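You operate a simulated robot arm through the tools that you are given. There is no shell and no other tool. Be economical: measure what you need, move in short steps, check, and stop when the job is done.

Carry out the task below with a simulated two-armed robot. There is one attempt and no reset: what you move stays moved.

## Task
Pull the yellow plug from the green elbow and fit the push spool home.
Fine: the other hand holds the elbow for the pull; plug in the plugs tray.
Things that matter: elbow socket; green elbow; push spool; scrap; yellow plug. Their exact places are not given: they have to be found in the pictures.

The check looks at the end state, three seconds after you hand in, the way a careful person would. Anything else that was tipped, shoved, dropped, spilled or broken makes it a failure.

## Robot
Two 6-joint arms with two-finger parallel grippers on one trunk, on a base that drives. Base frame: it is fixed to the floor where the robot stands at the start and does not move with it; the origin is under the middle of the robot, x ahead of it, y to its left, z up; the surface under the hand at the start is at about z = 800. Units: mm, degrees, N and s.
The left shoulder is at the start at [60, 187, 1172], the right one opposite. With the tool pointing down near the work surface each hand reaches from about 100 to 600 mm from the robot's upright axis, wherever it stands, measured 20 degrees to its own side. Places, roughly: elbow socket [500, 100, 900]; scrap [700, 500, 800]; yellow plug (6x3x7 cm) [500, 100, 900]. Payload 1.57 kg a hand.
The tool frame of a hand sits at the grasp point between the pads (the TCP): z along the fingers, y along the line on which they close. The tips reach 30 mm beyond it. Largest opening 110 mm; finger width 24, thickness 12; the body of the gripper, 48 by 112 mm, starts 78 mm behind the TCP.
Orientation is that of the tool frame in the base frame, as [roll, pitch, yaw] about the fixed x, y, z axes, in that order (R = Rz(yaw) Ry(pitch) Rx(roll)). With the fingers straight down and closing along the base's y, the tool's x points along the base's -x, its y along +y and its z along -z.

## Interface
- The arms move only by the tool nudge_tool. It takes "left_increments", "right_increments" or both (then of equal length, played together; a hand with none holds still); each is a list of rows, each a list of 7 numbers: the closure in counts, from 0 (fully open) to 255 (shut), then the shift along the base's x, y, z in mm, then the turn, a rotation vector about the base's x, y, z in degrees. In form: [[claw, dx, dy, dz, ax, ay, az], ...]. A call has 1 to 20 rows; each row shifts and turns the commanded pose from where the row before left it. Rows are played at 5 a second. More than 50 mm and 8.6 degrees between two rows, or a gripper value outside its range, and nothing of the call is played. A pose out of reach is approached as far as the arm can. The call stops where the force on the tool passes 40 N (or 10 N more than at its start, if that is more) or the arm is blocked; 0.2 s more then pass. The fingers move at their own pace (about 153 mm/s each) and stop on an object; they squeeze with about 32 N. The grip force told is the motor's: it shows also when the fingers shut on nothing. Time passes only in rows, and 0.2 s behind the last, so rows that do not move let the fingers close. The reply holds the time, the measured pose of the TCP, the force on the tool along the base axes, the opening and the grip force, in the units named above and with some noise, with the torque about the TCP (base axes, N m) and any sound that the robot's microphone picked up.
- Cameras (640 x 400 px; columns grow to the right, rows downward): "scene" is now at [13.5, 11.6, 1717.9]; the picture's right is [0.27, -0.96, 0.00], its down [-0.75, -0.21, -0.63] and it looks along [0.61, 0.17, -0.78] (base axes); focal length 258 px, centre (320, 200). "left" rides on the left gripper at [70, -16, -141] in its tool frame; the picture's right is [0.23, 0.97, 0.00], its down [-0.85, 0.20, -0.48] and it looks along [-0.47, 0.11, 0.88] (tool axes); focal length 222 px, centre (320, 200). "right" rides on the right gripper at [70, 16, -141] in its tool frame; the picture's right is [-0.23, 0.97, 0.00], its down [-0.86, -0.20, -0.48] and it looks along [-0.47, -0.11, 0.88] (tool axes); focal length 222 px, centre (320, 200).
- snapshot(camera): a new picture of that camera. It takes no simulated time.
- lift_body(by): slides the trunk up (or, below 0, down) by that many mm; the arms and the scene camera ride with it, the base frame stays. It gives what a move gives, with no picture.
- base_move(legs): drives the robot by 1 to 6 legs, each [ahead, left, turn to the left] in mm, mm and degrees, along the robot's own axes; the way and the turn of a leg run together, so that a leg with both is an arc; at most 1500 mm and 180 degrees a leg. The arms and the cameras ride along, it lands a little off, and it stops where it bumps. It gives what a move gives.
- turn_head(pan, tilt): turns the head with the scene camera to pan (to the left, within 86 degrees either way) and tilt (down, from -29 to 69), counted from straight ahead of the robot. It gives what a move gives.
- probe_pixels(camera, pixels): for up to 12 pixels [column, row] of the newest picture of that camera ("zoom" is the newest enlarged one), the place [x, y, z] in the base frame of the surface seen there, good to about 2 mm, but the place of the scene camera against the robot may be out by one fixed shift of up to 18 mm in any direction. It takes no simulated time.
- zoom(camera, box): a new picture of the part [left, top, right, bottom] of that camera's present view, enlarged. It takes no simulated time.
- close_job(): hands the job in; it is judged then, once.

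Go step by step. Measure first, check grasps and placings, and put right what went wrong. The budget is 80 turns and 70 pictures, counting those below and the enlarged ones. Unless the task says otherwise, let go and move clear before handing in.

The tools are called after ">>>" by a JSON object that holds its "fn" and its "kwargs". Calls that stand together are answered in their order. nudge_tool: Moves the arms, as the interface text tells. Its arguments: {"type":"object","properties":{"left_increments":{"type":"array","items":{"type":"array","items":{"type":"number"}}},"right_increments":{"type":"array","items":{"type":"array","items":{"type":"number"}}}},"required":[]} The other tools are called the same way: lift_body (by) slides the trunk up or down; base_move (legs) drives the base; turn_head (pan, tilt) turns the head that bears the scene camera; snapshot (camera) takes a picture; probe_pixels (camera, pixels) gives the place of the surface under pixels of a picture; zoom (camera, box) takes an enlarged picture of a part of a camera's view; close_job () hands the job in.

At the start:

```text
clock: 0.0
left_eef_pos: [437.5, 343.9, 1195.1]
left_orientation: [-179.9, -0.1, 180.0]
left_force: [0.3, -0.1, 0.3]
left_torque: [0.0, 0.0, 0.03]
left_width: 110.2
left_gripper_force: 0.1
right_eef_pos: [504.0, -72.5, 1208.7]
right_orientation: [180.0, 0.0, -180.0]
right_force: [0.2, 0.4, -0.1]
right_torque: [0.01, 0.05, 0.03]
right_width: 110.1
right_gripper_force: 0.1
trunk travel left (down, up): [-800.0, 190.0]
robot x, y, heading: [-3.2, -0.4, -0.2]
head pan, tilt: [15.7, 50.9]
```

scene: 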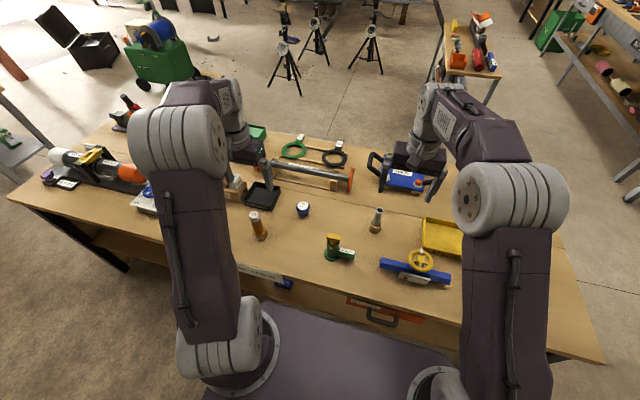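
right: 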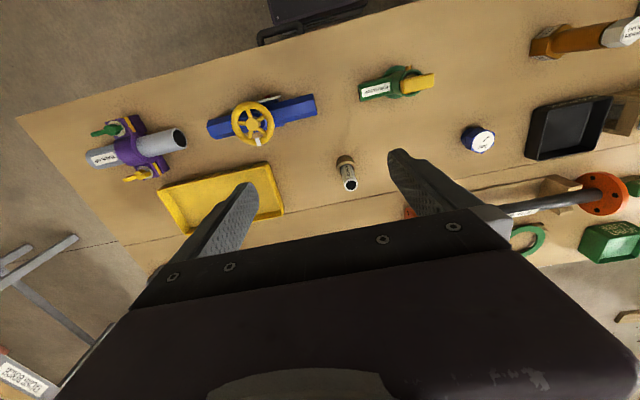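
left: 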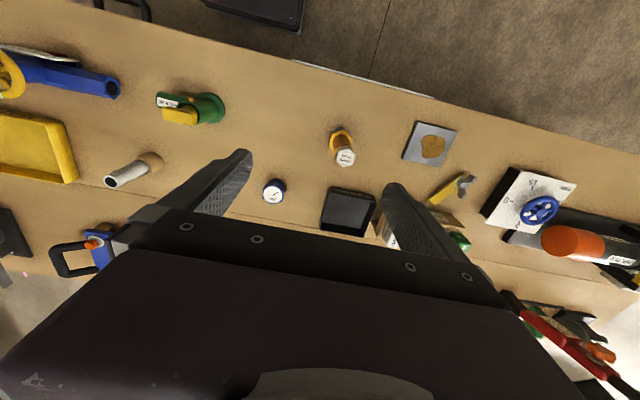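

The scene shows a green elbow with a yellow plug near (337,247), with candidate spools at (376,220) and (258,225). I'll zoom in to tell them apart.

>>> {"fn": "zoom", "kwargs": {"camera": "scene", "box": [230, 170, 470, 320]}}

>>> {"fn": "zoom", "kwargs": {"camera": "left", "box": [60, 60, 380, 260]}}

>>> {"fn": "zoom", "kwargs": {"camera": "right", "box": [320, 20, 640, 220]}}

```text
2.67 times, centred on (350, 245) of scene
```

zoom: 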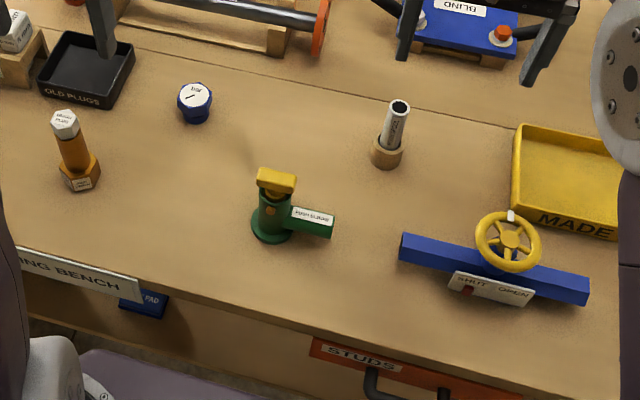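

```text
2.00 times, centred on (220, 160) of left
```

zoom: 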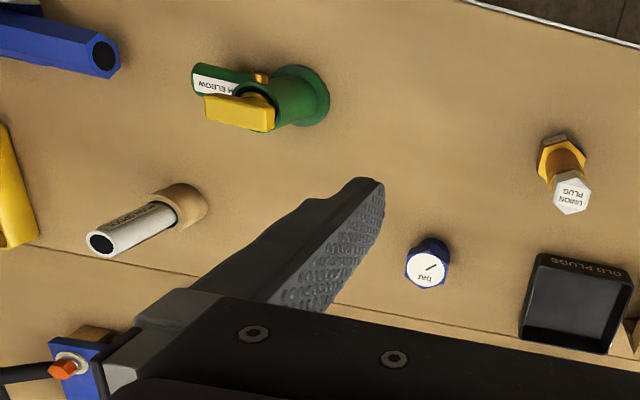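

```text
2.00 times, centred on (480, 120) of right
```

zoom: 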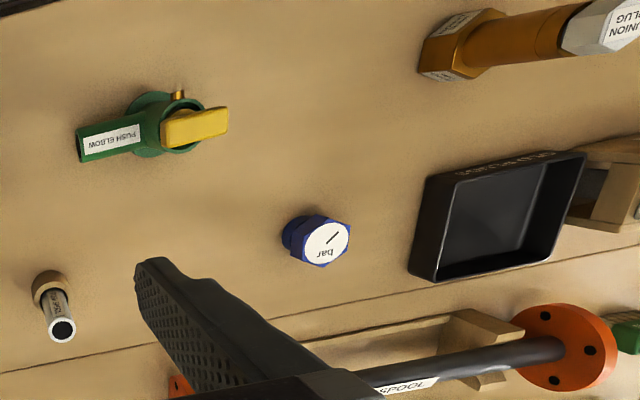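

The silver tube in the wooden cup is the spool and the black "OLD PLUGS" tray is the goal. I'll probe both from the right zoom and the scene picture.

>>> {"fn": "probe_pixels", "kwargs": {"camera": "zoom", "pixels": [[165, 135], [224, 122], [195, 128], [178, 96], [85, 145], [140, 135], [62, 330], [50, 285], [425, 270], [525, 275], [490, 225], [575, 160]]}}

>>> {"fn": "probe_pixels", "kwargs": {"camera": "scene", "pixels": [[334, 237], [332, 248], [331, 260], [350, 254], [378, 210], [375, 228], [266, 195], [300, 260]]}}

>>> {"fn": "zoom", "kwargs": {"camera": "scene", "box": [300, 200, 396, 270]}}

```text
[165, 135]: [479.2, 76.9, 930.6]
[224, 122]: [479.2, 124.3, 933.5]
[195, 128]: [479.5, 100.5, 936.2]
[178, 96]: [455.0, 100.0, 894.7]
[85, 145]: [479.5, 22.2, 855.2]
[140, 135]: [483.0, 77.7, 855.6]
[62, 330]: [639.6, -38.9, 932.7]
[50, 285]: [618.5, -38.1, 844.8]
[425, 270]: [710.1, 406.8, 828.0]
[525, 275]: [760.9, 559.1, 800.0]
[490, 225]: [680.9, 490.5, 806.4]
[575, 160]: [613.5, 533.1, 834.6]
```

```text
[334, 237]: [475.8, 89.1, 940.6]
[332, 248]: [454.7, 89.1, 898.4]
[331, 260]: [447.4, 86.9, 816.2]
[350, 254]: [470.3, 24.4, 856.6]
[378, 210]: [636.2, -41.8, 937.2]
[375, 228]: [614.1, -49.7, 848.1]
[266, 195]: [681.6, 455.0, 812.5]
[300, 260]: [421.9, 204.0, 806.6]
```

```text
5.71 times, centred on (348, 235) of scene
```

zoom: 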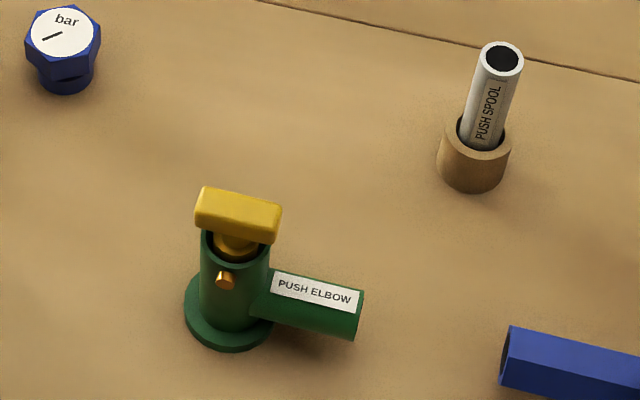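

The plug is a bar along y, centred near (479,100,934), and the branch points to -y at about (481,22–78), top z 855. I'll turn both hands so that they close along x and bring them nearer.

>>> {"fn": "nudge_tool", "kwargs": {"left_increments": [[0, 4, -18, -8, 0, 0, -8.18], [0, 4, -18, -8, 0, 0, -8.18], [0, 4, -18, -8, 0, 0, -8.18], [0, 4, -18, -8, 0, 0, -8.18], [0, 4, -18, -8, 0, 0, -8.18], [0, 4, -18, -8, 0, 0, -8.18], [0, 4, -18, -8, 0, 0, -8.18], [0, 4, -18, -8, 0, 0, -8.18], [0, 4, -18, -8, 0, 0, -8.18], [0, 4, -18, -8, 0, 0, -8.18], [0, 4, -18, -8, 0, 0, -8.2]], "right_increments": [[0, -2, -3, -8, 0, 0, 8.18], [0, -2, -3, -8, 0, 0, 8.18], [0, -2, -3, -8, 0, 0, 8.18], [0, -2, -3, -8, 0, 0, 8.18], [0, -2, -3, -8, 0, 0, 8.18], [0, -2, -3, -8, 0, 0, 8.18], [0, -2, -3, -8, 0, 0, 8.18], [0, -2, -3, -8, 0, 0, 8.18], [0, -2, -3, -8, 0, 0, 8.18], [0, -2, -3, -8, 0, 0, 8.18], [0, -2, -3, -8, 0, 0, 8.2]]}}

>>> {"fn": "snapshot", "kwargs": {"camera": "left"}}

>>> {"fn": "snapshot", "kwargs": {"camera": "right"}}

```text
clock: 2.4
left_eef_pos: [483.3, 145.6, 1106.8]
left_orientation: [-180.0, 0.0, 89.9]
left_force: [0.7, -0.6, -0.5]
left_torque: [-0.01, 0.02, 0.0]
left_width: 109.9
left_gripper_force: 0.1
right_eef_pos: [482.3, -106.9, 1121.0]
right_orientation: [180.0, 0.0, -89.8]
right_force: [-0.4, 0.1, 0.5]
right_torque: [0.02, 0.04, -0.01]
right_width: 109.9
right_gripper_force: 0.1
trunk travel left (down, up): [-800.0, 190.0]
robot x, y, heading: [-0.1, -3.1, -0.0]
head pan, tilt: [15.7, 50.9]
```

```text
62 pictures are left
```

left: 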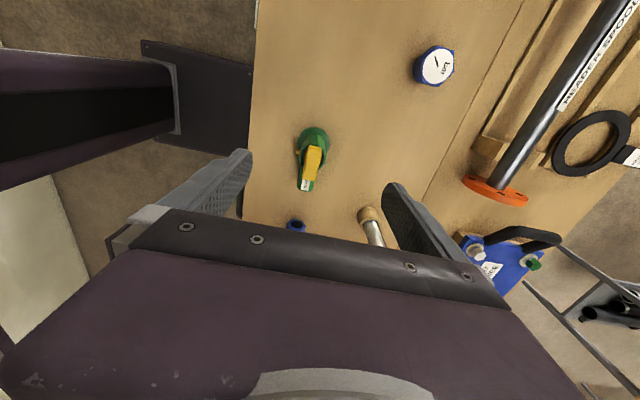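

```text
61 pictures are left
```

right: 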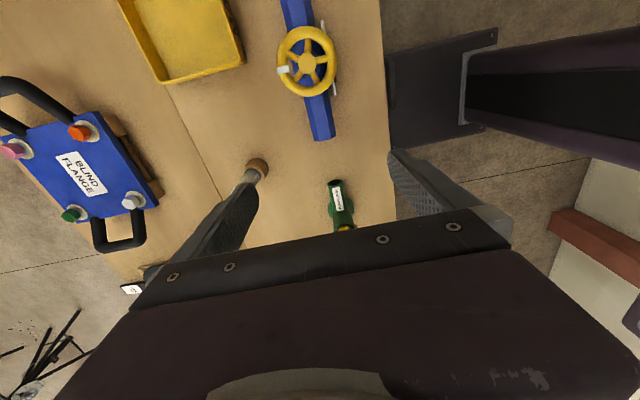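

Both hands are now closing along x; the left camera sees the plug at (312,163) and the right sees the branch at (339,200). I'll zoom and probe both.

>>> {"fn": "zoom", "kwargs": {"camera": "left", "box": [272, 115, 352, 205]}}

>>> {"fn": "probe_pixels", "kwargs": {"camera": "left", "pixels": [[313, 150], [312, 163], [310, 176], [307, 163], [317, 163], [307, 186], [300, 150], [325, 152]]}}

>>> {"fn": "zoom", "kwargs": {"camera": "right", "box": [300, 165, 380, 235]}}

>>> {"fn": "probe_pixels", "kwargs": {"camera": "right", "pixels": [[336, 181], [336, 188], [338, 198], [340, 208], [329, 190], [343, 188], [330, 184], [341, 184]]}}

```text
4.44 times, centred on (312, 160) of left
```

zoom: 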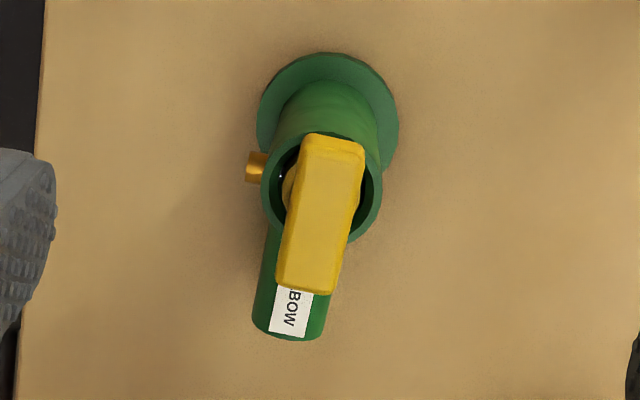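

```text
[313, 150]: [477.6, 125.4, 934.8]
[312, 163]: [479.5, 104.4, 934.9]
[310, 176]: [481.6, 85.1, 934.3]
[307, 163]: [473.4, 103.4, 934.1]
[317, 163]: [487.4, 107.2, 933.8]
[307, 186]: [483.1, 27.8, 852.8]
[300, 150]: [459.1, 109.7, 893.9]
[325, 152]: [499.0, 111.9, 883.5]
```

```text
5.71 times, centred on (340, 200) of right
```

zoom: 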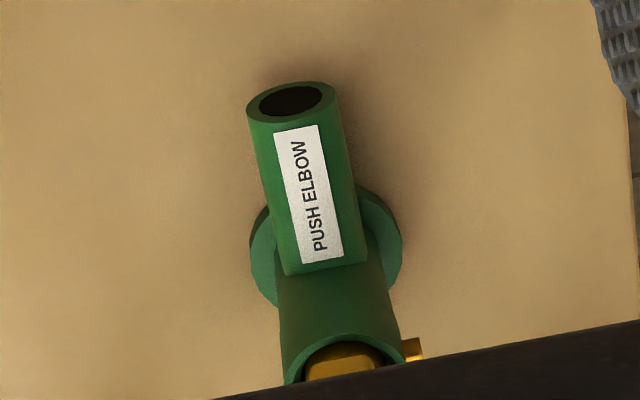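

```text
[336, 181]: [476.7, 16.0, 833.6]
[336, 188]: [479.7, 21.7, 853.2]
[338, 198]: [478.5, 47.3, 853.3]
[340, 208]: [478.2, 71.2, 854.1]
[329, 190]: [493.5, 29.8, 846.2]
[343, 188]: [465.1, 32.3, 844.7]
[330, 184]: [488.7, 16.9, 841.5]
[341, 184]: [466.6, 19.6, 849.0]
```

The branch is a level tube along y, about 34 mm across, with axis near x 479, z 836. I need the socket rim height and the plug bar ends.

>>> {"fn": "probe_pixels", "kwargs": {"camera": "left", "pixels": [[300.4, 159], [324.3, 159], [320.8, 168.5], [302, 166], [315, 147], [308, 180], [303, 175], [322, 149], [309, 148], [314, 180]]}}

>>> {"fn": "probe_pixels", "kwargs": {"camera": "scene", "pixels": [[328, 231], [341, 235], [334, 240], [333, 243], [334, 246], [330, 241], [333, 238.5]]}}

```text
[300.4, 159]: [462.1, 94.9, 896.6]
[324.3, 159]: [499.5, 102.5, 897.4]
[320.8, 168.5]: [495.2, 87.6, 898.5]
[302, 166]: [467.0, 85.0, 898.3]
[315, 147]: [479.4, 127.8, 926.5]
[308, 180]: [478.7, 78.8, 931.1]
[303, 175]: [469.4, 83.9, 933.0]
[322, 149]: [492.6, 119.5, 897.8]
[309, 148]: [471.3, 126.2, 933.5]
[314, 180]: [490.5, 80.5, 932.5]
```

```text
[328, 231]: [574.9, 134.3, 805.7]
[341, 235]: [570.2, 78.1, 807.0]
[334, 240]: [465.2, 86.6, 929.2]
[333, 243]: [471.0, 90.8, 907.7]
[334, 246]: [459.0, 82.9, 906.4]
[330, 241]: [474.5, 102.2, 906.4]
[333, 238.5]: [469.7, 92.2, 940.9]
```

Rim is at z≈898, plug bar centre is (480,103.5), bar top 934, yaw 0. Moving left hand above the plug and tilting the right 30° toward the branch.

>>> {"fn": "nudge_tool", "kwargs": {"left_increments": [[0, -0.8, -10.5, -29, 0, 0, 0], [0, -0.8, -10.5, -29, 0, 0, 0], [0, -0.8, -10.5, -29, 0, 0, 0], [0, -0.9, -10.6, -29, 0, 0, 0], [0, 0, 0, 0, 0, 0, 0]], "right_increments": [[0, -0.8, 16, -36, 7.5, 0, 0], [0, -0.8, 16, -36, 7.5, 0, 0], [0, -0.8, 16, -36, 7.5, 0, 0], [0, -0.9, 16, -36, 7.5, 0, 0], [0, 0, 0, 0, 0, 0, 0]]}}

>>> {"fn": "snapshot", "kwargs": {"camera": "right"}}

>>> {"fn": "snapshot", "kwargs": {"camera": "scene"}}

```text
clock: 3.6
left_eef_pos: [479.2, 104.2, 991.6]
left_orientation: [180.0, 0.0, 90.1]
left_force: [0.5, -0.4, -0.5]
left_torque: [-0.01, 0.0, -0.05]
left_width: 110.2
left_gripper_force: 0.1
right_eef_pos: [477.9, -41.9, 978.2]
right_orientation: [-180.0, 29.9, -90.0]
right_force: [0.9, 0.5, 0.1]
right_torque: [-0.01, -0.01, -0.01]
right_width: 109.8
right_gripper_force: 0.0
trunk travel left (down, up): [-800.0, 190.0]
robot x, y, heading: [0.6, 0.4, 0.1]
head pan, tilt: [15.7, 50.9]
```

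```text
58 pictures are left
```

right: 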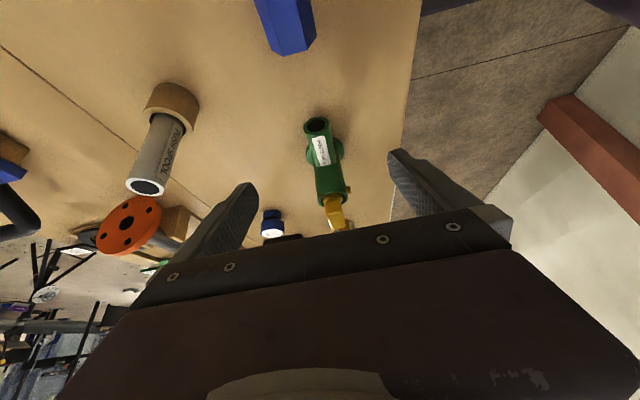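

```text
57 pictures are left
```

scene: 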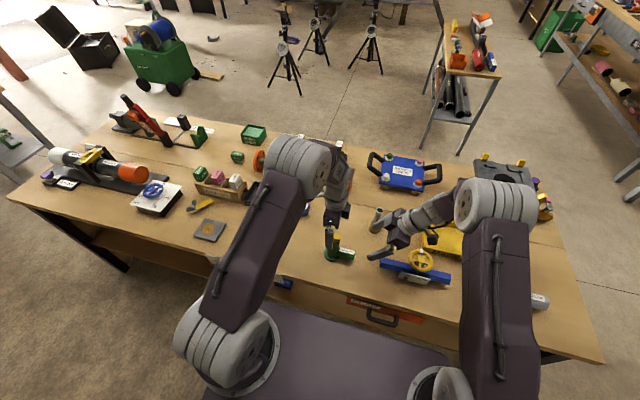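

Both hands are lined up and clear. Lowering the right onto the branch and the left onto the bar, still open.

>>> {"fn": "nudge_tool", "kwargs": {"left_increments": [[0, 0.2, -0.2, -14.4, 0, 0, 0], [0, 0.2, -0.2, -14.4, 0, 0, 0], [0, 0.2, -0.2, -14.4, 0, 0, 0], [0, 0, 0, -14.4, 0, 0, 0], [0, 0, 0, 0, 0, 0, 0]], "right_increments": [[0, 0.3, 20, -34, 0, 0, 0], [0, 0.3, 20, -34, 0, 0, 0], [0, 0.3, 20, -34, 0, 0, 0], [0, 0.2, 20, -34, 0, 0, 0], [0, 0, 0, 0, 0, 0, 0]]}}

>>> {"fn": "snapshot", "kwargs": {"camera": "right"}}

>>> {"fn": "snapshot", "kwargs": {"camera": "left"}}

```text
clock: 4.8
left_eef_pos: [478.0, 102.2, 934.3]
left_orientation: [179.9, 0.0, 89.9]
left_force: [-0.6, 0.6, -0.5]
left_torque: [0.02, 0.01, -0.04]
left_width: 109.9
left_gripper_force: 0.1
right_eef_pos: [479.5, 39.6, 842.9]
right_orientation: [180.0, 30.0, -90.0]
right_force: [-1.2, 0.1, -0.3]
right_torque: [-0.01, -0.01, 0.0]
right_width: 110.2
right_gripper_force: 0.1
trunk travel left (down, up): [-800.0, 190.0]
robot x, y, heading: [4.2, -0.9, 0.0]
head pan, tilt: [15.7, 50.9]
```

```text
56 pictures are left
```

right: 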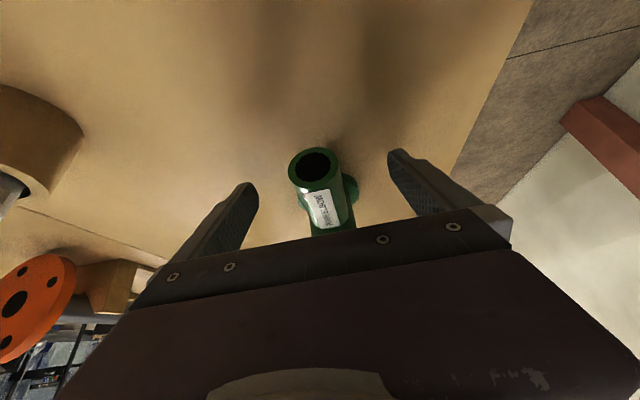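

```text
55 pictures are left
```

left: 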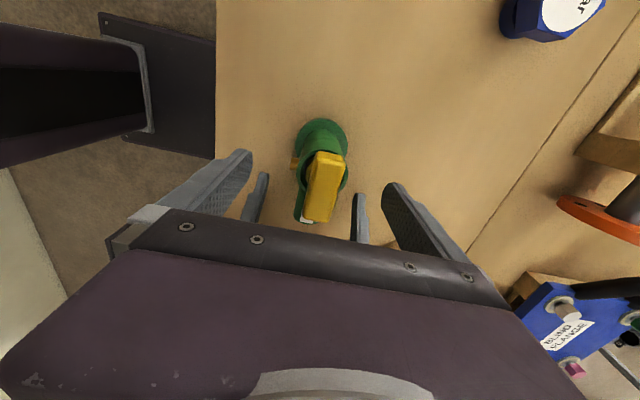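

Branch sits between the right fingers and the bar between the left ones. Closing right, then left.

>>> {"fn": "nudge_tool", "kwargs": {"right_increments": [[255, 0, 0, 0, 0, 0, 0], [255, 0, 0, 0, 0, 0, 0], [255, 0, 0, 0, 0, 0, 0], [255, 0, 0, 0, 0, 0, 0]]}}

>>> {"fn": "nudge_tool", "kwargs": {"left_increments": [[255, 1, 0, 0, 0, 0, 0], [255, 0, 0, 0, 0, 0, 0], [255, 0, 0, 0, 0, 0, 0], [255, 0, 0, 0, 0, 0, 0]]}}

>>> {"fn": "snapshot", "kwargs": {"camera": "left"}}

```text
clock: 5.8
left_eef_pos: [477.3, 102.3, 933.7]
left_orientation: [-180.0, 0.0, 90.0]
left_force: [-0.2, -0.7, -0.7]
left_torque: [0.01, 0.02, 0.0]
left_width: 110.0
left_gripper_force: 0.0
right_eef_pos: [478.8, 39.2, 842.5]
right_orientation: [-180.0, 30.0, -90.0]
right_force: [0.1, 0.0, -0.1]
right_torque: [-0.28, -0.01, 0.05]
right_width: 31.2
right_gripper_force: 31.8
trunk travel left (down, up): [-800.0, 190.0]
robot x, y, heading: [-0.3, 1.5, -0.1]
head pan, tilt: [15.7, 50.9]
```

```text
clock: 6.8
left_eef_pos: [477.7, 103.2, 935.1]
left_orientation: [179.9, 0.0, 90.1]
left_force: [-0.3, -0.5, 0.8]
left_torque: [0.05, 0.02, 0.01]
left_width: 20.5
left_gripper_force: 32.1
right_eef_pos: [479.4, 39.3, 843.5]
right_orientation: [180.0, 30.0, -89.9]
right_force: [0.1, 3.3, 0.2]
right_torque: [-0.11, -0.58, -0.69]
right_width: 31.0
right_gripper_force: 32.1
trunk travel left (down, up): [-800.0, 190.0]
robot x, y, heading: [4.4, -2.9, 0.0]
head pan, tilt: [15.7, 50.9]
```

```text
54 pictures are left
```

left: 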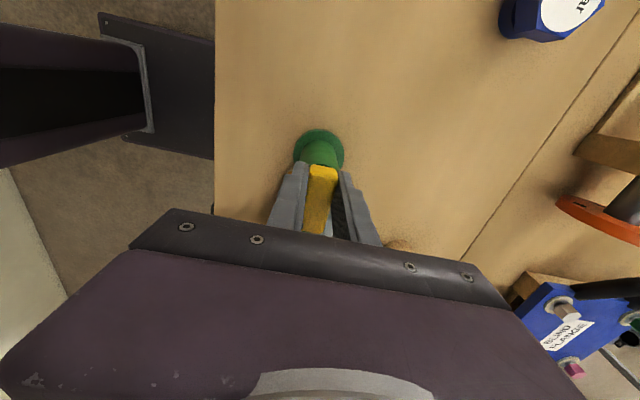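

Both grips hold (31 mm on the branch, 20.5 mm on the bar). Pulling the plug straight up in small steps.

>>> {"fn": "nudge_tool", "kwargs": {"left_increments": [[255, 0, 0, 2, 0, 0, 0], [255, 0, 0, 2, 0, 0, 0], [255, 0, 0, 2, 0, 0, 0], [255, 0, 0, 2, 0, 0, 0], [255, 0, 0, 2, 0, 0, 0]], "right_increments": [[255, 0, 0, 0, 0, 0, 0], [255, 0, 0, 0, 0, 0, 0], [255, 0, 0, 0, 0, 0, 0], [255, 0, 0, 0, 0, 0, 0], [255, 0, 0, 0, 0, 0, 0]]}}

```text
clock: 8.0
left_eef_pos: [480.0, 104.1, 942.4]
left_orientation: [180.0, 0.0, 90.1]
left_force: [-0.2, -2.1, -0.4]
left_torque: [-0.06, -0.05, 0.01]
left_width: 20.7
left_gripper_force: 32.4
right_eef_pos: [479.9, 39.3, 843.2]
right_orientation: [180.0, 30.0, -89.9]
right_force: [-1.7, -0.5, 4.9]
right_torque: [0.23, 0.03, 0.15]
right_width: 30.9
right_gripper_force: 32.1
trunk travel left (down, up): [-800.0, 190.0]
robot x, y, heading: [-1.3, -2.1, -0.2]
head pan, tilt: [15.7, 50.9]
```

The hand rose 8 mm with almost no force; checking whether the plug came along.

>>> {"fn": "nudge_tool", "kwargs": {"left_increments": [[255, 0, 0, 5, 0, 0, 0], [255, 0, 0, 5, 0, 0, 0], [255, 0, 0, 5, 0, 0, 0], [255, 0, 0, 5, 0, 0, 0]]}}

>>> {"fn": "zoom", "kwargs": {"camera": "scene", "box": [290, 200, 386, 270]}}

>>> {"fn": "zoom", "kwargs": {"camera": "left", "box": [250, 110, 400, 250]}}

```text
clock: 9.0
left_eef_pos: [479.0, 104.3, 963.9]
left_orientation: [180.0, 0.1, 90.0]
left_force: [0.5, 0.3, -0.4]
left_torque: [0.0, 0.0, 0.02]
left_width: 20.9
left_gripper_force: 32.1
right_eef_pos: [479.1, 38.9, 843.7]
right_orientation: [179.9, 30.0, -90.0]
right_force: [0.6, 2.1, 1.3]
right_torque: [0.14, -0.47, -0.62]
right_width: 31.2
right_gripper_force: 32.1
trunk travel left (down, up): [-800.0, 190.0]
robot x, y, heading: [1.5, 1.0, -0.2]
head pan, tilt: [15.7, 50.9]
```

```text
5.71 times, centred on (338, 235) of scene
```

zoom: 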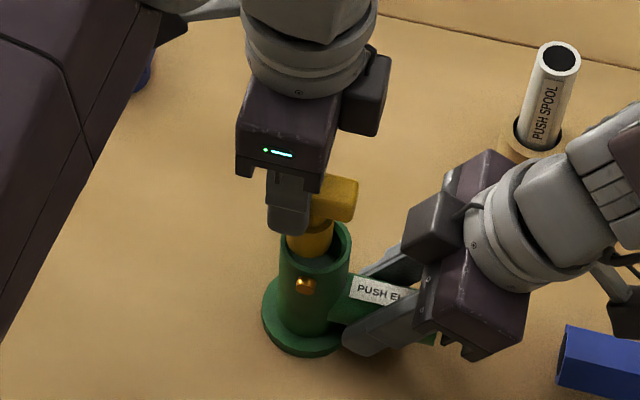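

```text
2.86 times, centred on (325, 180) of left
```

zoom: 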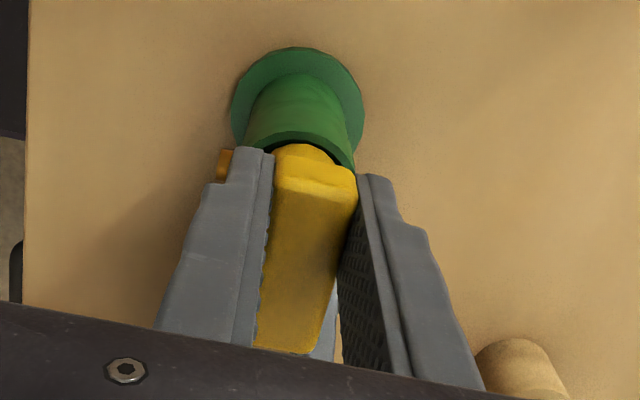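

The plug is rising with the hand and the elbow stayed put. Pulling it fully out.

>>> {"fn": "nudge_tool", "kwargs": {"left_increments": [[255, 0, 0, 10, 0, 0, 0], [255, 0, 0, 10, 0, 0, 0], [255, 0, 0, 10, 0, 0, 0], [255, 0, 0, 20, 0, 0, 0], [255, 0, 0, 30, 0, 0, 0], [255, 0, 0, 30, 0, 0, 0]]}}

>>> {"fn": "zoom", "kwargs": {"camera": "scene", "box": [290, 200, 386, 270]}}

```text
clock: 10.4
left_eef_pos: [477.5, 104.0, 1074.8]
left_orientation: [180.0, 0.0, 90.0]
left_force: [0.1, -0.3, -0.2]
left_torque: [-0.01, 0.01, 0.0]
left_width: 20.8
left_gripper_force: 32.1
right_eef_pos: [479.6, 39.4, 844.0]
right_orientation: [180.0, 30.0, -89.9]
right_force: [-1.6, -0.4, 3.6]
right_torque: [0.16, 0.29, 0.57]
right_width: 30.8
right_gripper_force: 32.0
trunk travel left (down, up): [-800.0, 190.0]
robot x, y, heading: [-0.6, 0.1, -0.3]
head pan, tilt: [15.7, 50.9]
```

```text
5.71 times, centred on (338, 235) of scene
```

zoom: 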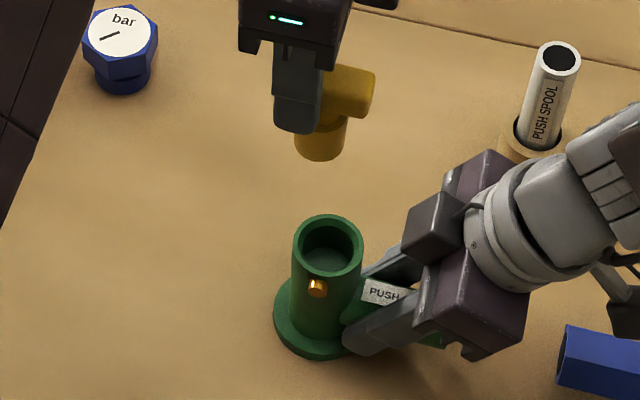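

The plug is out (body visible at zoom (320,150)). The elbow looks shifted a few px, so I'll check it from the left camera.

>>> {"fn": "zoom", "kwargs": {"camera": "left", "box": [240, 80, 400, 250]}}

>>> {"fn": "zoom", "kwargs": {"camera": "right", "box": [240, 120, 400, 240]}}

```text
2.35 times, centred on (320, 165) of left
```

zoom: 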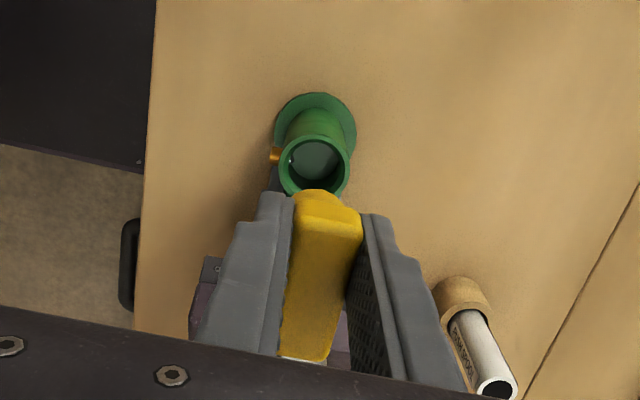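

```text
3.33 times, centred on (320, 180) of right
```

zoom: 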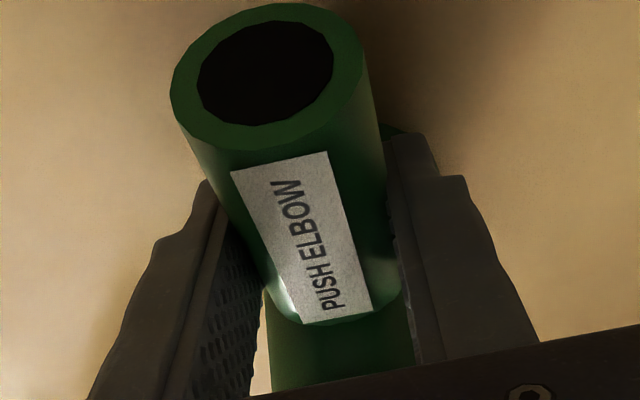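

Elbow socket is open and upright. I'll release the right hand, back it off, and probe the bench edge against the robot base for driving clearance.

>>> {"fn": "nudge_tool", "kwargs": {"right_increments": [[0, 0, 0, 0, 0, 0, 0], [0, 0, 0, 0, 0, 0, 0], [0, 0, 0, 0, 0, 0, 0], [0, 0, -20, 34, 0, 0, 0], [0, 0, -20, 34, 0, 0, 0], [0, 0, -20, 34, 0, 0, 0], [0, 0, -20, 34, 0, 0, 0], [0, 0, -20, 34, 0, 0, 0]]}}

>>> {"fn": "snapshot", "kwargs": {"camera": "scene"}}

>>> {"fn": "probe_pixels", "kwargs": {"camera": "scene", "pixels": [[290, 300], [315, 283], [330, 320], [280, 330], [360, 345], [400, 312], [220, 255], [262, 200], [250, 190], [330, 390]]}}

```text
clock: 12.2
left_eef_pos: [477.8, 102.0, 1076.2]
left_orientation: [180.0, 0.1, 90.1]
left_force: [-1.1, 0.3, -0.6]
left_torque: [0.01, -0.02, -0.02]
left_width: 20.9
left_gripper_force: 31.8
right_eef_pos: [480.3, -62.8, 1013.6]
right_orientation: [180.0, 30.0, -90.0]
right_force: [1.1, 0.1, -0.9]
right_torque: [0.01, -0.02, -0.01]
right_width: 109.7
right_gripper_force: 0.1
trunk travel left (down, up): [-800.0, 190.0]
robot x, y, heading: [-3.8, -0.6, 0.1]
head pan, tilt: [15.7, 50.9]
```

```text
48 pictures are left
```

scene: 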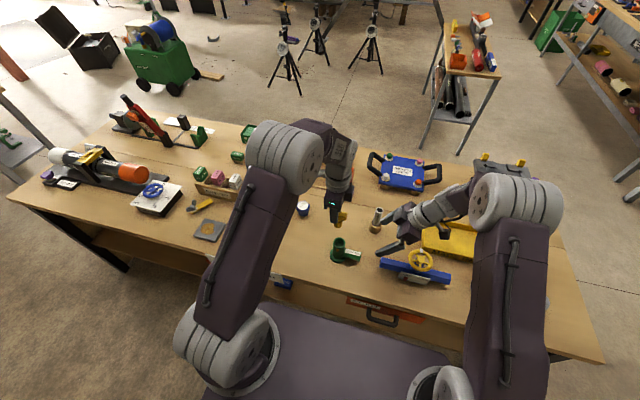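

```text
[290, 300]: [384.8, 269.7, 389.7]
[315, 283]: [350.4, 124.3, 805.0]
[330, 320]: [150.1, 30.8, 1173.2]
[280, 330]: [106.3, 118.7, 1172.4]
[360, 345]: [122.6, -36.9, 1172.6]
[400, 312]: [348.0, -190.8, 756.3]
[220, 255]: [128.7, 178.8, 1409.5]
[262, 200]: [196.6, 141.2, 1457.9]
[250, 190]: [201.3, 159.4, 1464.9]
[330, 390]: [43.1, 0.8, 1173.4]
```

The bench edge is at x≈350 and the trunk front at x≈165. I'll drive 340 left with an 80 ahead to bring the tray within the left hand's reach.

>>> {"fn": "base_move", "kwargs": {"legs": [[0, 340, 0], [80, 0, 0]]}}

>>> {"fn": "turn_head", "kwargs": {"pan": 5, "tilt": 45}}

>>> {"fn": "snapshot", "kwargs": {"camera": "scene"}}

>>> {"fn": "snapshot", "kwargs": {"camera": "left"}}

```text
clock: 15.1
left_eef_pos: [557.2, 442.8, 1077.2]
left_orientation: [179.9, 0.0, 89.8]
left_force: [0.1, -0.3, -0.5]
left_torque: [0.02, -0.05, -0.01]
left_width: 20.8
left_gripper_force: 32.1
right_eef_pos: [558.4, 278.4, 1014.5]
right_orientation: [-179.8, 30.0, -90.1]
right_force: [-0.7, -0.6, -1.0]
right_torque: [-0.02, -0.01, 0.01]
right_width: 110.1
right_gripper_force: 0.0
trunk travel left (down, up): [-800.0, 190.0]
robot x, y, heading: [84.3, 341.2, -0.1]
head pan, tilt: [15.7, 50.9]
```

```text
clock: 15.8
left_eef_pos: [561.7, 443.5, 1075.4]
left_orientation: [-179.9, 0.1, 89.8]
left_force: [0.8, 0.5, 0.0]
left_torque: [0.01, 0.01, -0.03]
left_width: 21.1
left_gripper_force: 31.9
right_eef_pos: [564.0, 279.1, 1013.1]
right_orientation: [179.9, 30.0, -90.1]
right_force: [0.8, 0.5, -0.4]
right_torque: [0.03, 0.03, -0.01]
right_width: 110.0
right_gripper_force: 0.1
trunk travel left (down, up): [-800.0, 190.0]
robot x, y, heading: [84.9, 339.2, -0.1]
head pan, tilt: [5.0, 45.0]
```

```text
47 pictures are left
```

scene: 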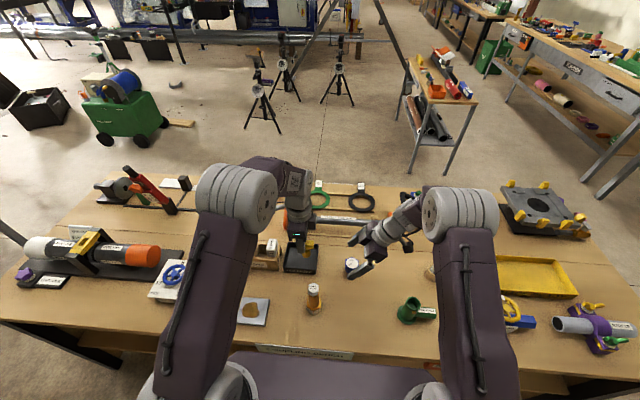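

```text
46 pictures are left
```

left: 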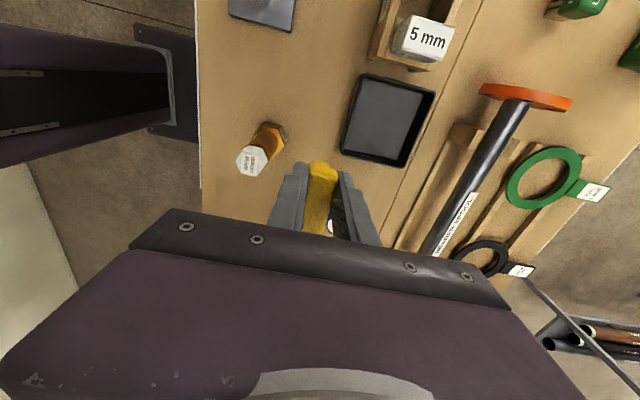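

>>> {"fn": "probe_pixels", "kwargs": {"camera": "left", "pixels": [[371, 76], [434, 92], [404, 166], [342, 150], [388, 118], [330, 190], [430, 40], [375, 60], [450, 140], [500, 110], [245, 165]]}}

```text
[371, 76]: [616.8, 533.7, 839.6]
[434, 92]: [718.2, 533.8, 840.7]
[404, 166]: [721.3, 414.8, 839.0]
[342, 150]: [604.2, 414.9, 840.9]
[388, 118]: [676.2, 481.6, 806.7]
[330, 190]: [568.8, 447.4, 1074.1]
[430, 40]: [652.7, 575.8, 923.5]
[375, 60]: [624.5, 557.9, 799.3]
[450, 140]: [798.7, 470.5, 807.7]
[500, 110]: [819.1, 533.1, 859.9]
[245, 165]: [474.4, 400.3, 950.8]
```

The tray spans x 605–721, y 415–534, floor at 806. Moving the plug over its centre and down to just above the floor.

>>> {"fn": "nudge_tool", "kwargs": {"left_increments": [[255, 34, 8.5, 0, 0, 0, 0], [255, 34, 8.5, 0, 0, 0, 0], [255, 34, 8.5, 0, 0, 0, 0], [255, 0, 0, -40, 0, 0, 0], [255, 0, 0, -40, 0, 0, 0], [255, 0, 0, -40, 0, 0, 0], [255, 0, 0, -40, 0, 0, 0], [255, 0, 0, 0, 0, 0, 0]]}}

>>> {"fn": "snapshot", "kwargs": {"camera": "left"}}

>>> {"fn": "zoom", "kwargs": {"camera": "scene", "box": [240, 200, 400, 310]}}

```text
clock: 17.6
left_eef_pos: [660.5, 468.1, 914.5]
left_orientation: [-180.0, -0.1, 89.7]
left_force: [0.2, -0.4, -0.8]
left_torque: [-0.02, 0.02, 0.03]
left_width: 20.6
left_gripper_force: 32.1
right_eef_pos: [560.7, 279.1, 1012.4]
right_orientation: [-179.9, 30.0, -90.1]
right_force: [1.0, 1.1, 0.0]
right_torque: [0.01, 0.03, 0.0]
right_width: 110.2
right_gripper_force: 0.0
trunk travel left (down, up): [-800.0, 190.0]
robot x, y, heading: [83.4, 338.6, -0.1]
head pan, tilt: [5.0, 45.0]
```

```text
45 pictures are left
```

left: 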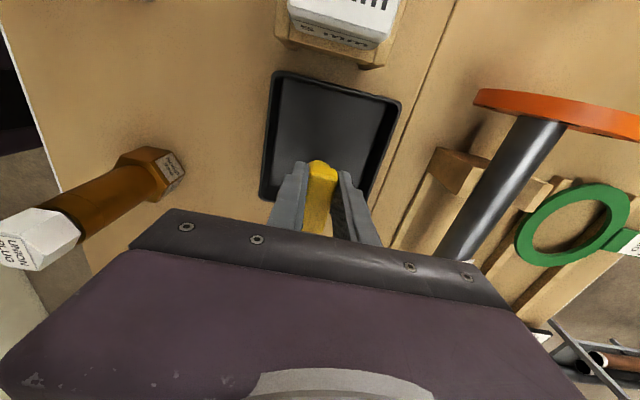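

```text
3.64 times, centred on (320, 255) of scene
```

zoom: 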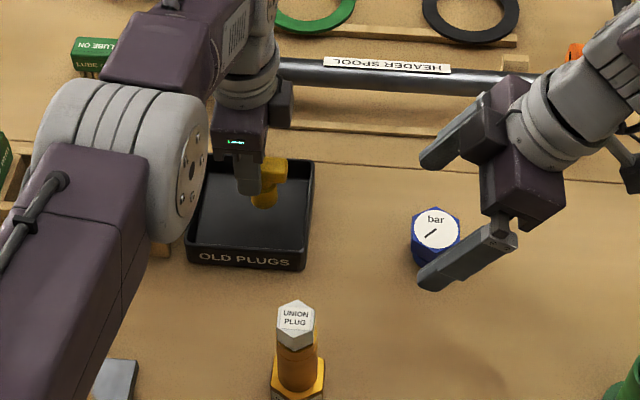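

The plug is over the tray. Lowering gently until it touches the floor.

>>> {"fn": "nudge_tool", "kwargs": {"left_increments": [[255, 0, 0, -10, 0, 0, 0], [255, 0, 0, -10, 0, 0, 0], [255, 0, 0, -8, 0, 0, 0], [255, 0, 0, -4, 0, 0, 0], [255, 0, 0, -2, 0, 0, 0], [255, 0, 0, 0, 0, 0, 0]]}}

>>> {"fn": "zoom", "kwargs": {"camera": "scene", "box": [270, 220, 350, 280]}}

```text
clock: 19.0
left_eef_pos: [658.2, 470.0, 881.6]
left_orientation: [180.0, 0.0, 89.8]
left_force: [0.1, 0.5, -0.6]
left_torque: [-0.01, -0.02, -0.02]
left_width: 20.7
left_gripper_force: 32.1
right_eef_pos: [561.6, 279.7, 1012.8]
right_orientation: [-179.9, 30.0, -90.2]
right_force: [0.1, 0.6, -1.0]
right_torque: [0.01, 0.0, -0.01]
right_width: 110.0
right_gripper_force: 0.0
trunk travel left (down, up): [-800.0, 190.0]
robot x, y, heading: [80.5, 343.0, -0.3]
head pan, tilt: [5.0, 45.0]
```

```text
6.67 times, centred on (310, 250) of scene
```

zoom: 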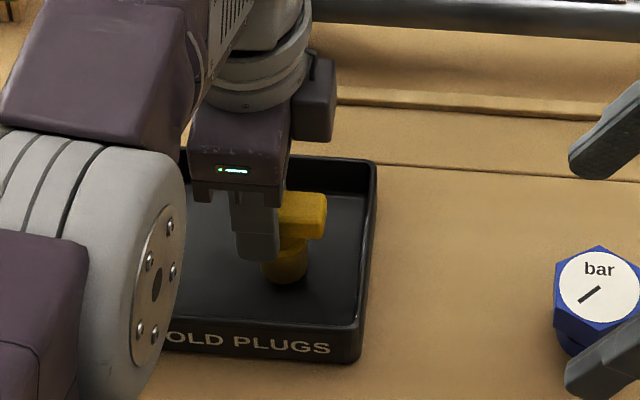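

No contact yet, though it's close; stepping lower in 2 mm steps.

>>> {"fn": "nudge_tool", "kwargs": {"left_increments": [[255, 0, 0, -2, 0, 0, 0], [255, 0, 0, -2, 0, 0, 0], [255, 0, 0, -2, 0, 0, 0], [255, 0, 0, -2, 0, 0, 0], [255, 0, 0, 0, 0, 0, 0]]}}

```text
clock: 20.2
left_eef_pos: [656.2, 469.4, 874.0]
left_orientation: [179.8, -0.1, 89.8]
left_force: [0.3, -0.5, -0.6]
left_torque: [-0.01, 0.02, -0.02]
left_width: 20.6
left_gripper_force: 32.2
left hand out of reach, approached as far as the arm can: row 1
right_eef_pos: [562.3, 279.8, 1012.7]
right_orientation: [-180.0, 30.0, -90.3]
right_force: [0.0, 0.3, 0.6]
right_torque: [0.02, 0.01, 0.01]
right_width: 110.1
right_gripper_force: 0.0
trunk travel left (down, up): [-800.0, 190.0]
robot x, y, heading: [80.6, 340.7, 0.0]
head pan, tilt: [5.0, 45.0]
```

The arm is at its reach limit; pulling back 18 mm in x (still inside the tray) and continuing down.

>>> {"fn": "nudge_tool", "kwargs": {"left_increments": [[255, -9, 0, 0, 0, 0, 0], [255, -9, 0, 0, 0, 0, 0], [255, 0, 0, -2, 0, 0, 0], [255, 0, 0, -2, 0, 0, 0], [255, 0, 0, -2, 0, 0, 0], [255, 0, 0, 0, 0, 0, 0]]}}

>>> {"fn": "zoom", "kwargs": {"camera": "scene", "box": [270, 220, 350, 280]}}

```text
clock: 21.6
left_eef_pos: [639.3, 469.8, 871.1]
left_orientation: [179.6, -0.1, 90.0]
left_force: [3.5, 2.0, 26.0]
left_torque: [-0.06, -0.2, 0.05]
left_width: 20.7
left_gripper_force: 31.8
right_eef_pos: [558.7, 278.2, 1014.5]
right_orientation: [-179.9, 30.0, -90.1]
right_force: [-0.3, 0.4, 0.0]
right_torque: [-0.03, 0.01, 0.01]
right_width: 110.1
right_gripper_force: 0.1
trunk travel left (down, up): [-800.0, 190.0]
robot x, y, heading: [78.7, 344.9, -0.2]
head pan, tilt: [5.0, 45.0]
```

```text
6.67 times, centred on (310, 250) of scene
```

zoom: 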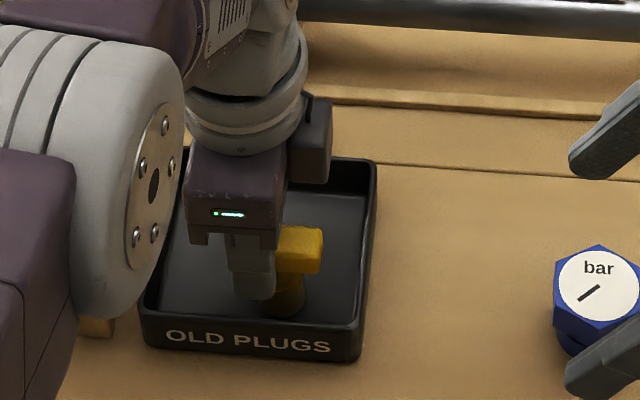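

It touches the floor (26 N). Easing up 2 mm, opening only a little so the fingers clear the tray walls, then lifting away.

>>> {"fn": "nudge_tool", "kwargs": {"left_increments": [[255, 0, 0, 2, 0, 0, 0], [255, 0, 0, 0, 0, 0, 0], [185, 0, 0, 0, 0, 0, 0], [185, 0, 0, 0, 0, 0, 0], [175, 0, 0, 0, 0, 0, 0], [175, 0, 0, 10, 0, 0, 0], [175, 0, 0, 20, 0, 0, 0], [175, 0, 0, 40, 0, 0, 0], [0, 0, 0, 50, 0, 0, 0], [0, 0, 0, 50, 0, 0, 0]]}}

>>> {"fn": "snapshot", "kwargs": {"camera": "left"}}

```text
clock: 23.8
left_eef_pos: [636.7, 469.4, 1041.0]
left_orientation: [180.0, 0.1, 89.8]
left_force: [0.3, -0.2, -0.8]
left_torque: [0.0, -0.03, 0.01]
left_width: 110.2
left_gripper_force: 0.0
right_eef_pos: [559.8, 279.2, 1013.6]
right_orientation: [180.0, 30.0, -90.1]
right_force: [-0.9, 0.1, 0.4]
right_torque: [0.03, 0.03, -0.01]
right_width: 110.0
right_gripper_force: 0.1
trunk travel left (down, up): [-800.0, 190.0]
robot x, y, heading: [78.4, 342.9, 0.0]
head pan, tilt: [5.0, 45.0]
```

```text
41 pictures are left
```

left: 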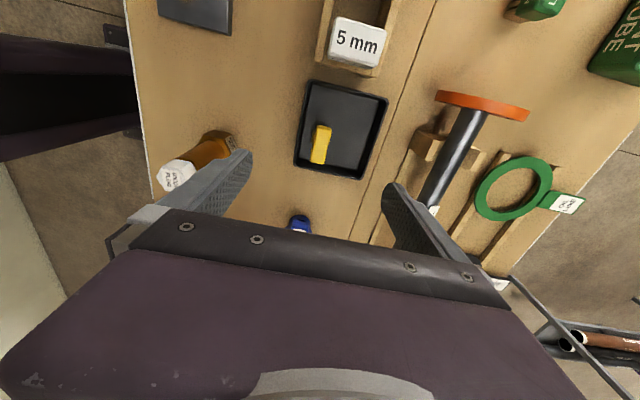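

The plug stands in the tray at (321,144). Raising both hands, untilting the right, and driving back right toward the spool.

>>> {"fn": "nudge_tool", "kwargs": {"left_increments": [[0, -30, 0, 15, 0, 0, 0], [0, -30, 0, 15, 0, 0, 0], [0, -30, 0, 15, 0, 0, 0], [0, -30, 0, 15, 0, 0, 0]], "right_increments": [[0, -5, -10, 25, -7.5, 0, 0], [0, -5, -10, 25, -7.5, 0, 0], [0, -5, -10, 25, -7.5, 0, 0], [0, -5, -10, 25, -7.5, 0, 0]]}}

>>> {"fn": "base_move", "kwargs": {"legs": [[0, -340, 0]]}}

>>> {"fn": "turn_head", "kwargs": {"pan": 5, "tilt": 55}}

>>> {"fn": "snapshot", "kwargs": {"camera": "scene"}}

>>> {"fn": "snapshot", "kwargs": {"camera": "right"}}

>>> {"fn": "snapshot", "kwargs": {"camera": "left"}}

```text
clock: 24.8
left_eef_pos: [516.9, 472.1, 1099.9]
left_orientation: [180.0, 0.2, 89.8]
left_force: [-1.1, 0.0, 0.0]
left_torque: [0.0, -0.02, 0.01]
left_width: 110.0
left_gripper_force: 0.0
right_eef_pos: [538.3, 239.2, 1115.0]
right_orientation: [-179.8, -0.2, -90.0]
right_force: [-0.3, 0.0, 0.6]
right_torque: [-0.01, -0.03, -0.02]
right_width: 110.2
right_gripper_force: 0.0
trunk travel left (down, up): [-800.0, 190.0]
robot x, y, heading: [82.7, 341.3, -0.0]
head pan, tilt: [5.0, 45.0]
```

```text
clock: 27.1
left_eef_pos: [519.1, 132.6, 1098.7]
left_orientation: [180.0, 0.1, 89.6]
left_force: [0.9, 0.5, -0.8]
left_torque: [-0.01, 0.0, 0.0]
left_width: 109.9
left_gripper_force: 0.2
right_eef_pos: [538.7, -101.4, 1112.4]
right_orientation: [-180.0, -0.1, -90.4]
right_force: [0.2, 0.8, 0.1]
right_torque: [-0.03, -0.02, 0.01]
right_width: 110.4
right_gripper_force: 0.0
trunk travel left (down, up): [-800.0, 190.0]
robot x, y, heading: [81.1, 4.3, -0.6]
head pan, tilt: [5.0, 45.0]
```

```text
clock: 27.8
left_eef_pos: [518.4, 131.0, 1097.6]
left_orientation: [180.0, 0.0, 89.5]
left_force: [0.1, -0.6, 0.1]
left_torque: [0.02, 0.01, -0.01]
left_width: 109.8
left_gripper_force: 0.1
right_eef_pos: [538.8, -102.6, 1112.3]
right_orientation: [-180.0, 0.0, -90.5]
right_force: [0.0, 0.1, -0.4]
right_torque: [-0.01, -0.02, -0.01]
right_width: 109.9
right_gripper_force: 0.0
trunk travel left (down, up): [-800.0, 190.0]
robot x, y, heading: [80.3, 3.7, -0.4]
head pan, tilt: [5.0, 55.0]
```

```text
40 pictures are left
```

scene: 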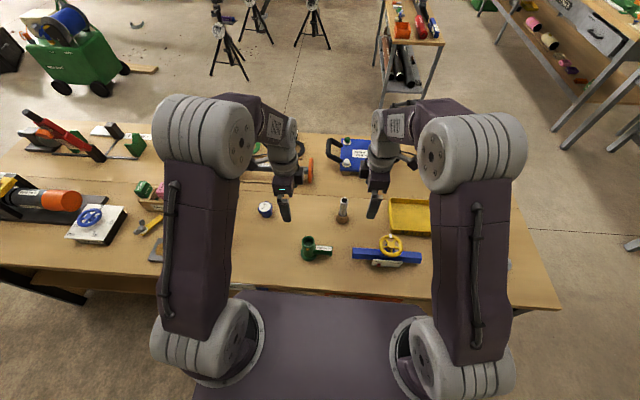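

```text
39 pictures are left
```

right: 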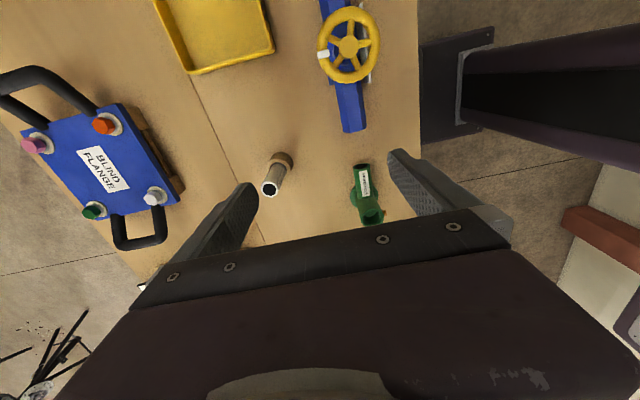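

```text
38 pictures are left
```

left: 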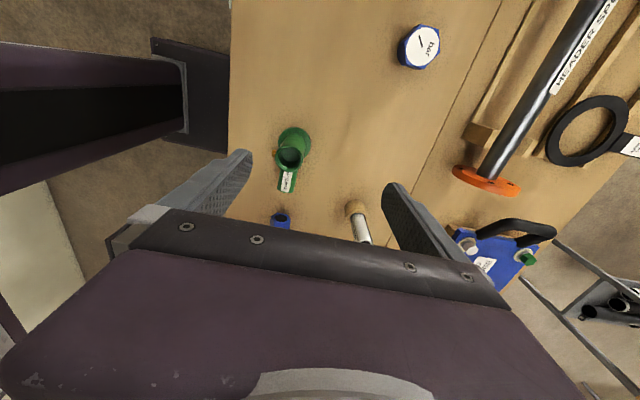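

Robot is back with elbow and spool both in view. Zooming on the socket (left camera) and spool (right camera).

>>> {"fn": "zoom", "kwargs": {"camera": "left", "box": [260, 120, 324, 200]}}

>>> {"fn": "zoom", "kwargs": {"camera": "right", "box": [240, 140, 320, 210]}}

```text
5.00 times, centred on (292, 160) of left
```

zoom: 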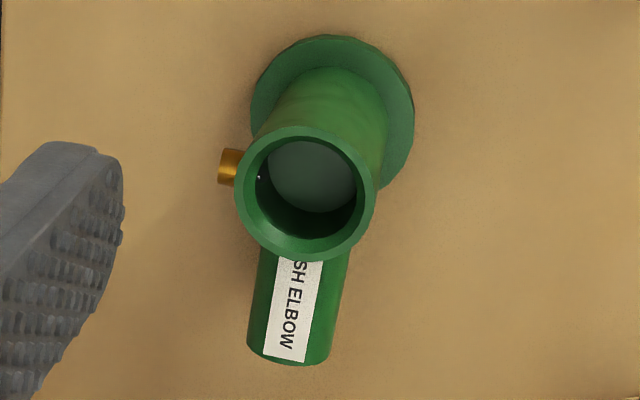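

```text
5.71 times, centred on (280, 175) of right
```

zoom: 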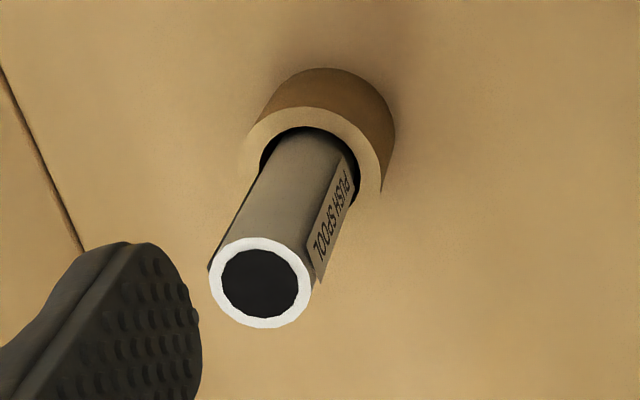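

>>> {"fn": "probe_pixels", "kwargs": {"camera": "left", "pixels": [[276.4, 158], [301.6, 159], [289, 146.4], [288.6, 171.2], [290, 154], [280, 150.5], [298, 150.5], [298, 168], [279.5, 167]]}}

>>> {"fn": "probe_pixels", "kwargs": {"camera": "zoom", "pixels": [[216, 283], [306, 285], [262, 243], [260, 322], [228, 255], [296, 312], [300, 150], [280, 190], [255, 140], [375, 170], [310, 115], [260, 285]]}}

```text
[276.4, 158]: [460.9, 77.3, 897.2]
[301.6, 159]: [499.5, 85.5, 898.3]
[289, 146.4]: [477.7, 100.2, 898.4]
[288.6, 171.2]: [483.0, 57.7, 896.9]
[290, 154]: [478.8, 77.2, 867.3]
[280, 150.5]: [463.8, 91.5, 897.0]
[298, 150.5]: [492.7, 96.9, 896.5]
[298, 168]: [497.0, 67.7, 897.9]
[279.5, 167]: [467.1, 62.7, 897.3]
```

```text
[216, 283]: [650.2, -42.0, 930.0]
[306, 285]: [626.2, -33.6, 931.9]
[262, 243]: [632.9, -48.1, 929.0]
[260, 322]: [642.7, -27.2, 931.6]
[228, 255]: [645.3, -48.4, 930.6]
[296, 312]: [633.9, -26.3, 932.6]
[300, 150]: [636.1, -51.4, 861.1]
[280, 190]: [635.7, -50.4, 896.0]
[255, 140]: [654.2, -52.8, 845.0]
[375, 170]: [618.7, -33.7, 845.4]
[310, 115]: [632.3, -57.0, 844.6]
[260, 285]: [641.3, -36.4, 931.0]
```

The elbow socket is now at about (480,79), rim 897.5, floor 867; it slid a little when released but stands upright. Spool is centred at (638,-38), top 931. Moving the right hand above the spool and the left one out of the way.

>>> {"fn": "nudge_tool", "kwargs": {"left_increments": [[0, -5, 45, 0, 0, 0, 0], [0, -5, 45, 0, 0, 0, 0], [0, -5, 45, 0, 0, 0, 0], [0, -5, 45, 0, 0, 0, 0], [0, 0, 0, 0, 0, 0, 0]], "right_increments": [[60, 24.8, 16.2, -25, 0, 0, 0.5], [60, 24.8, 16.2, -25, 0, 0, 0], [60, 24.8, 16.2, -25, 0, 0, 0], [80, 24.8, 16.2, -25, 0, 0, 0], [80, 0, 0, 0, 0, 0, 0]]}}

>>> {"fn": "snapshot", "kwargs": {"camera": "right"}}

```text
clock: 29.0
left_eef_pos: [496.1, 310.2, 1096.5]
left_orientation: [-179.9, 0.0, 89.6]
left_force: [0.1, 0.5, -0.1]
left_torque: [0.04, 0.0, -0.02]
left_width: 109.8
left_gripper_force: 0.0
right_eef_pos: [638.0, -36.6, 1013.6]
right_orientation: [-180.0, 0.0, -89.9]
right_force: [0.3, -0.1, 0.2]
right_torque: [-0.01, 0.0, -0.01]
right_width: 75.5
right_gripper_force: 0.0
trunk travel left (down, up): [-800.0, 190.0]
robot x, y, heading: [83.0, -0.2, -0.5]
head pan, tilt: [5.0, 55.0]
```

```text
35 pictures are left
```

right: 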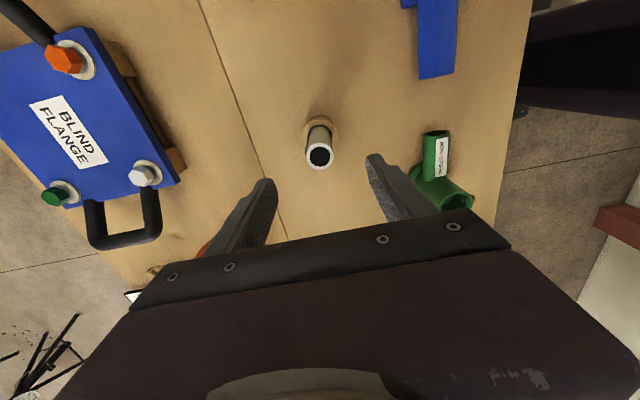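

>>> {"fn": "probe_pixels", "kwargs": {"camera": "right", "pixels": [[320, 143.5], [320, 169], [307, 156], [333, 156], [310, 150], [330, 163], [154, 225], [105, 240]]}}

```text
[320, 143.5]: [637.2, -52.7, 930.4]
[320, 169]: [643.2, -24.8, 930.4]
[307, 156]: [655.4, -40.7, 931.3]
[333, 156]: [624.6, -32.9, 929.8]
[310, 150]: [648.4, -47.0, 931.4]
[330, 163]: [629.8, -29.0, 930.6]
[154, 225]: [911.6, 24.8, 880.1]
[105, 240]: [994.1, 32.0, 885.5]
```

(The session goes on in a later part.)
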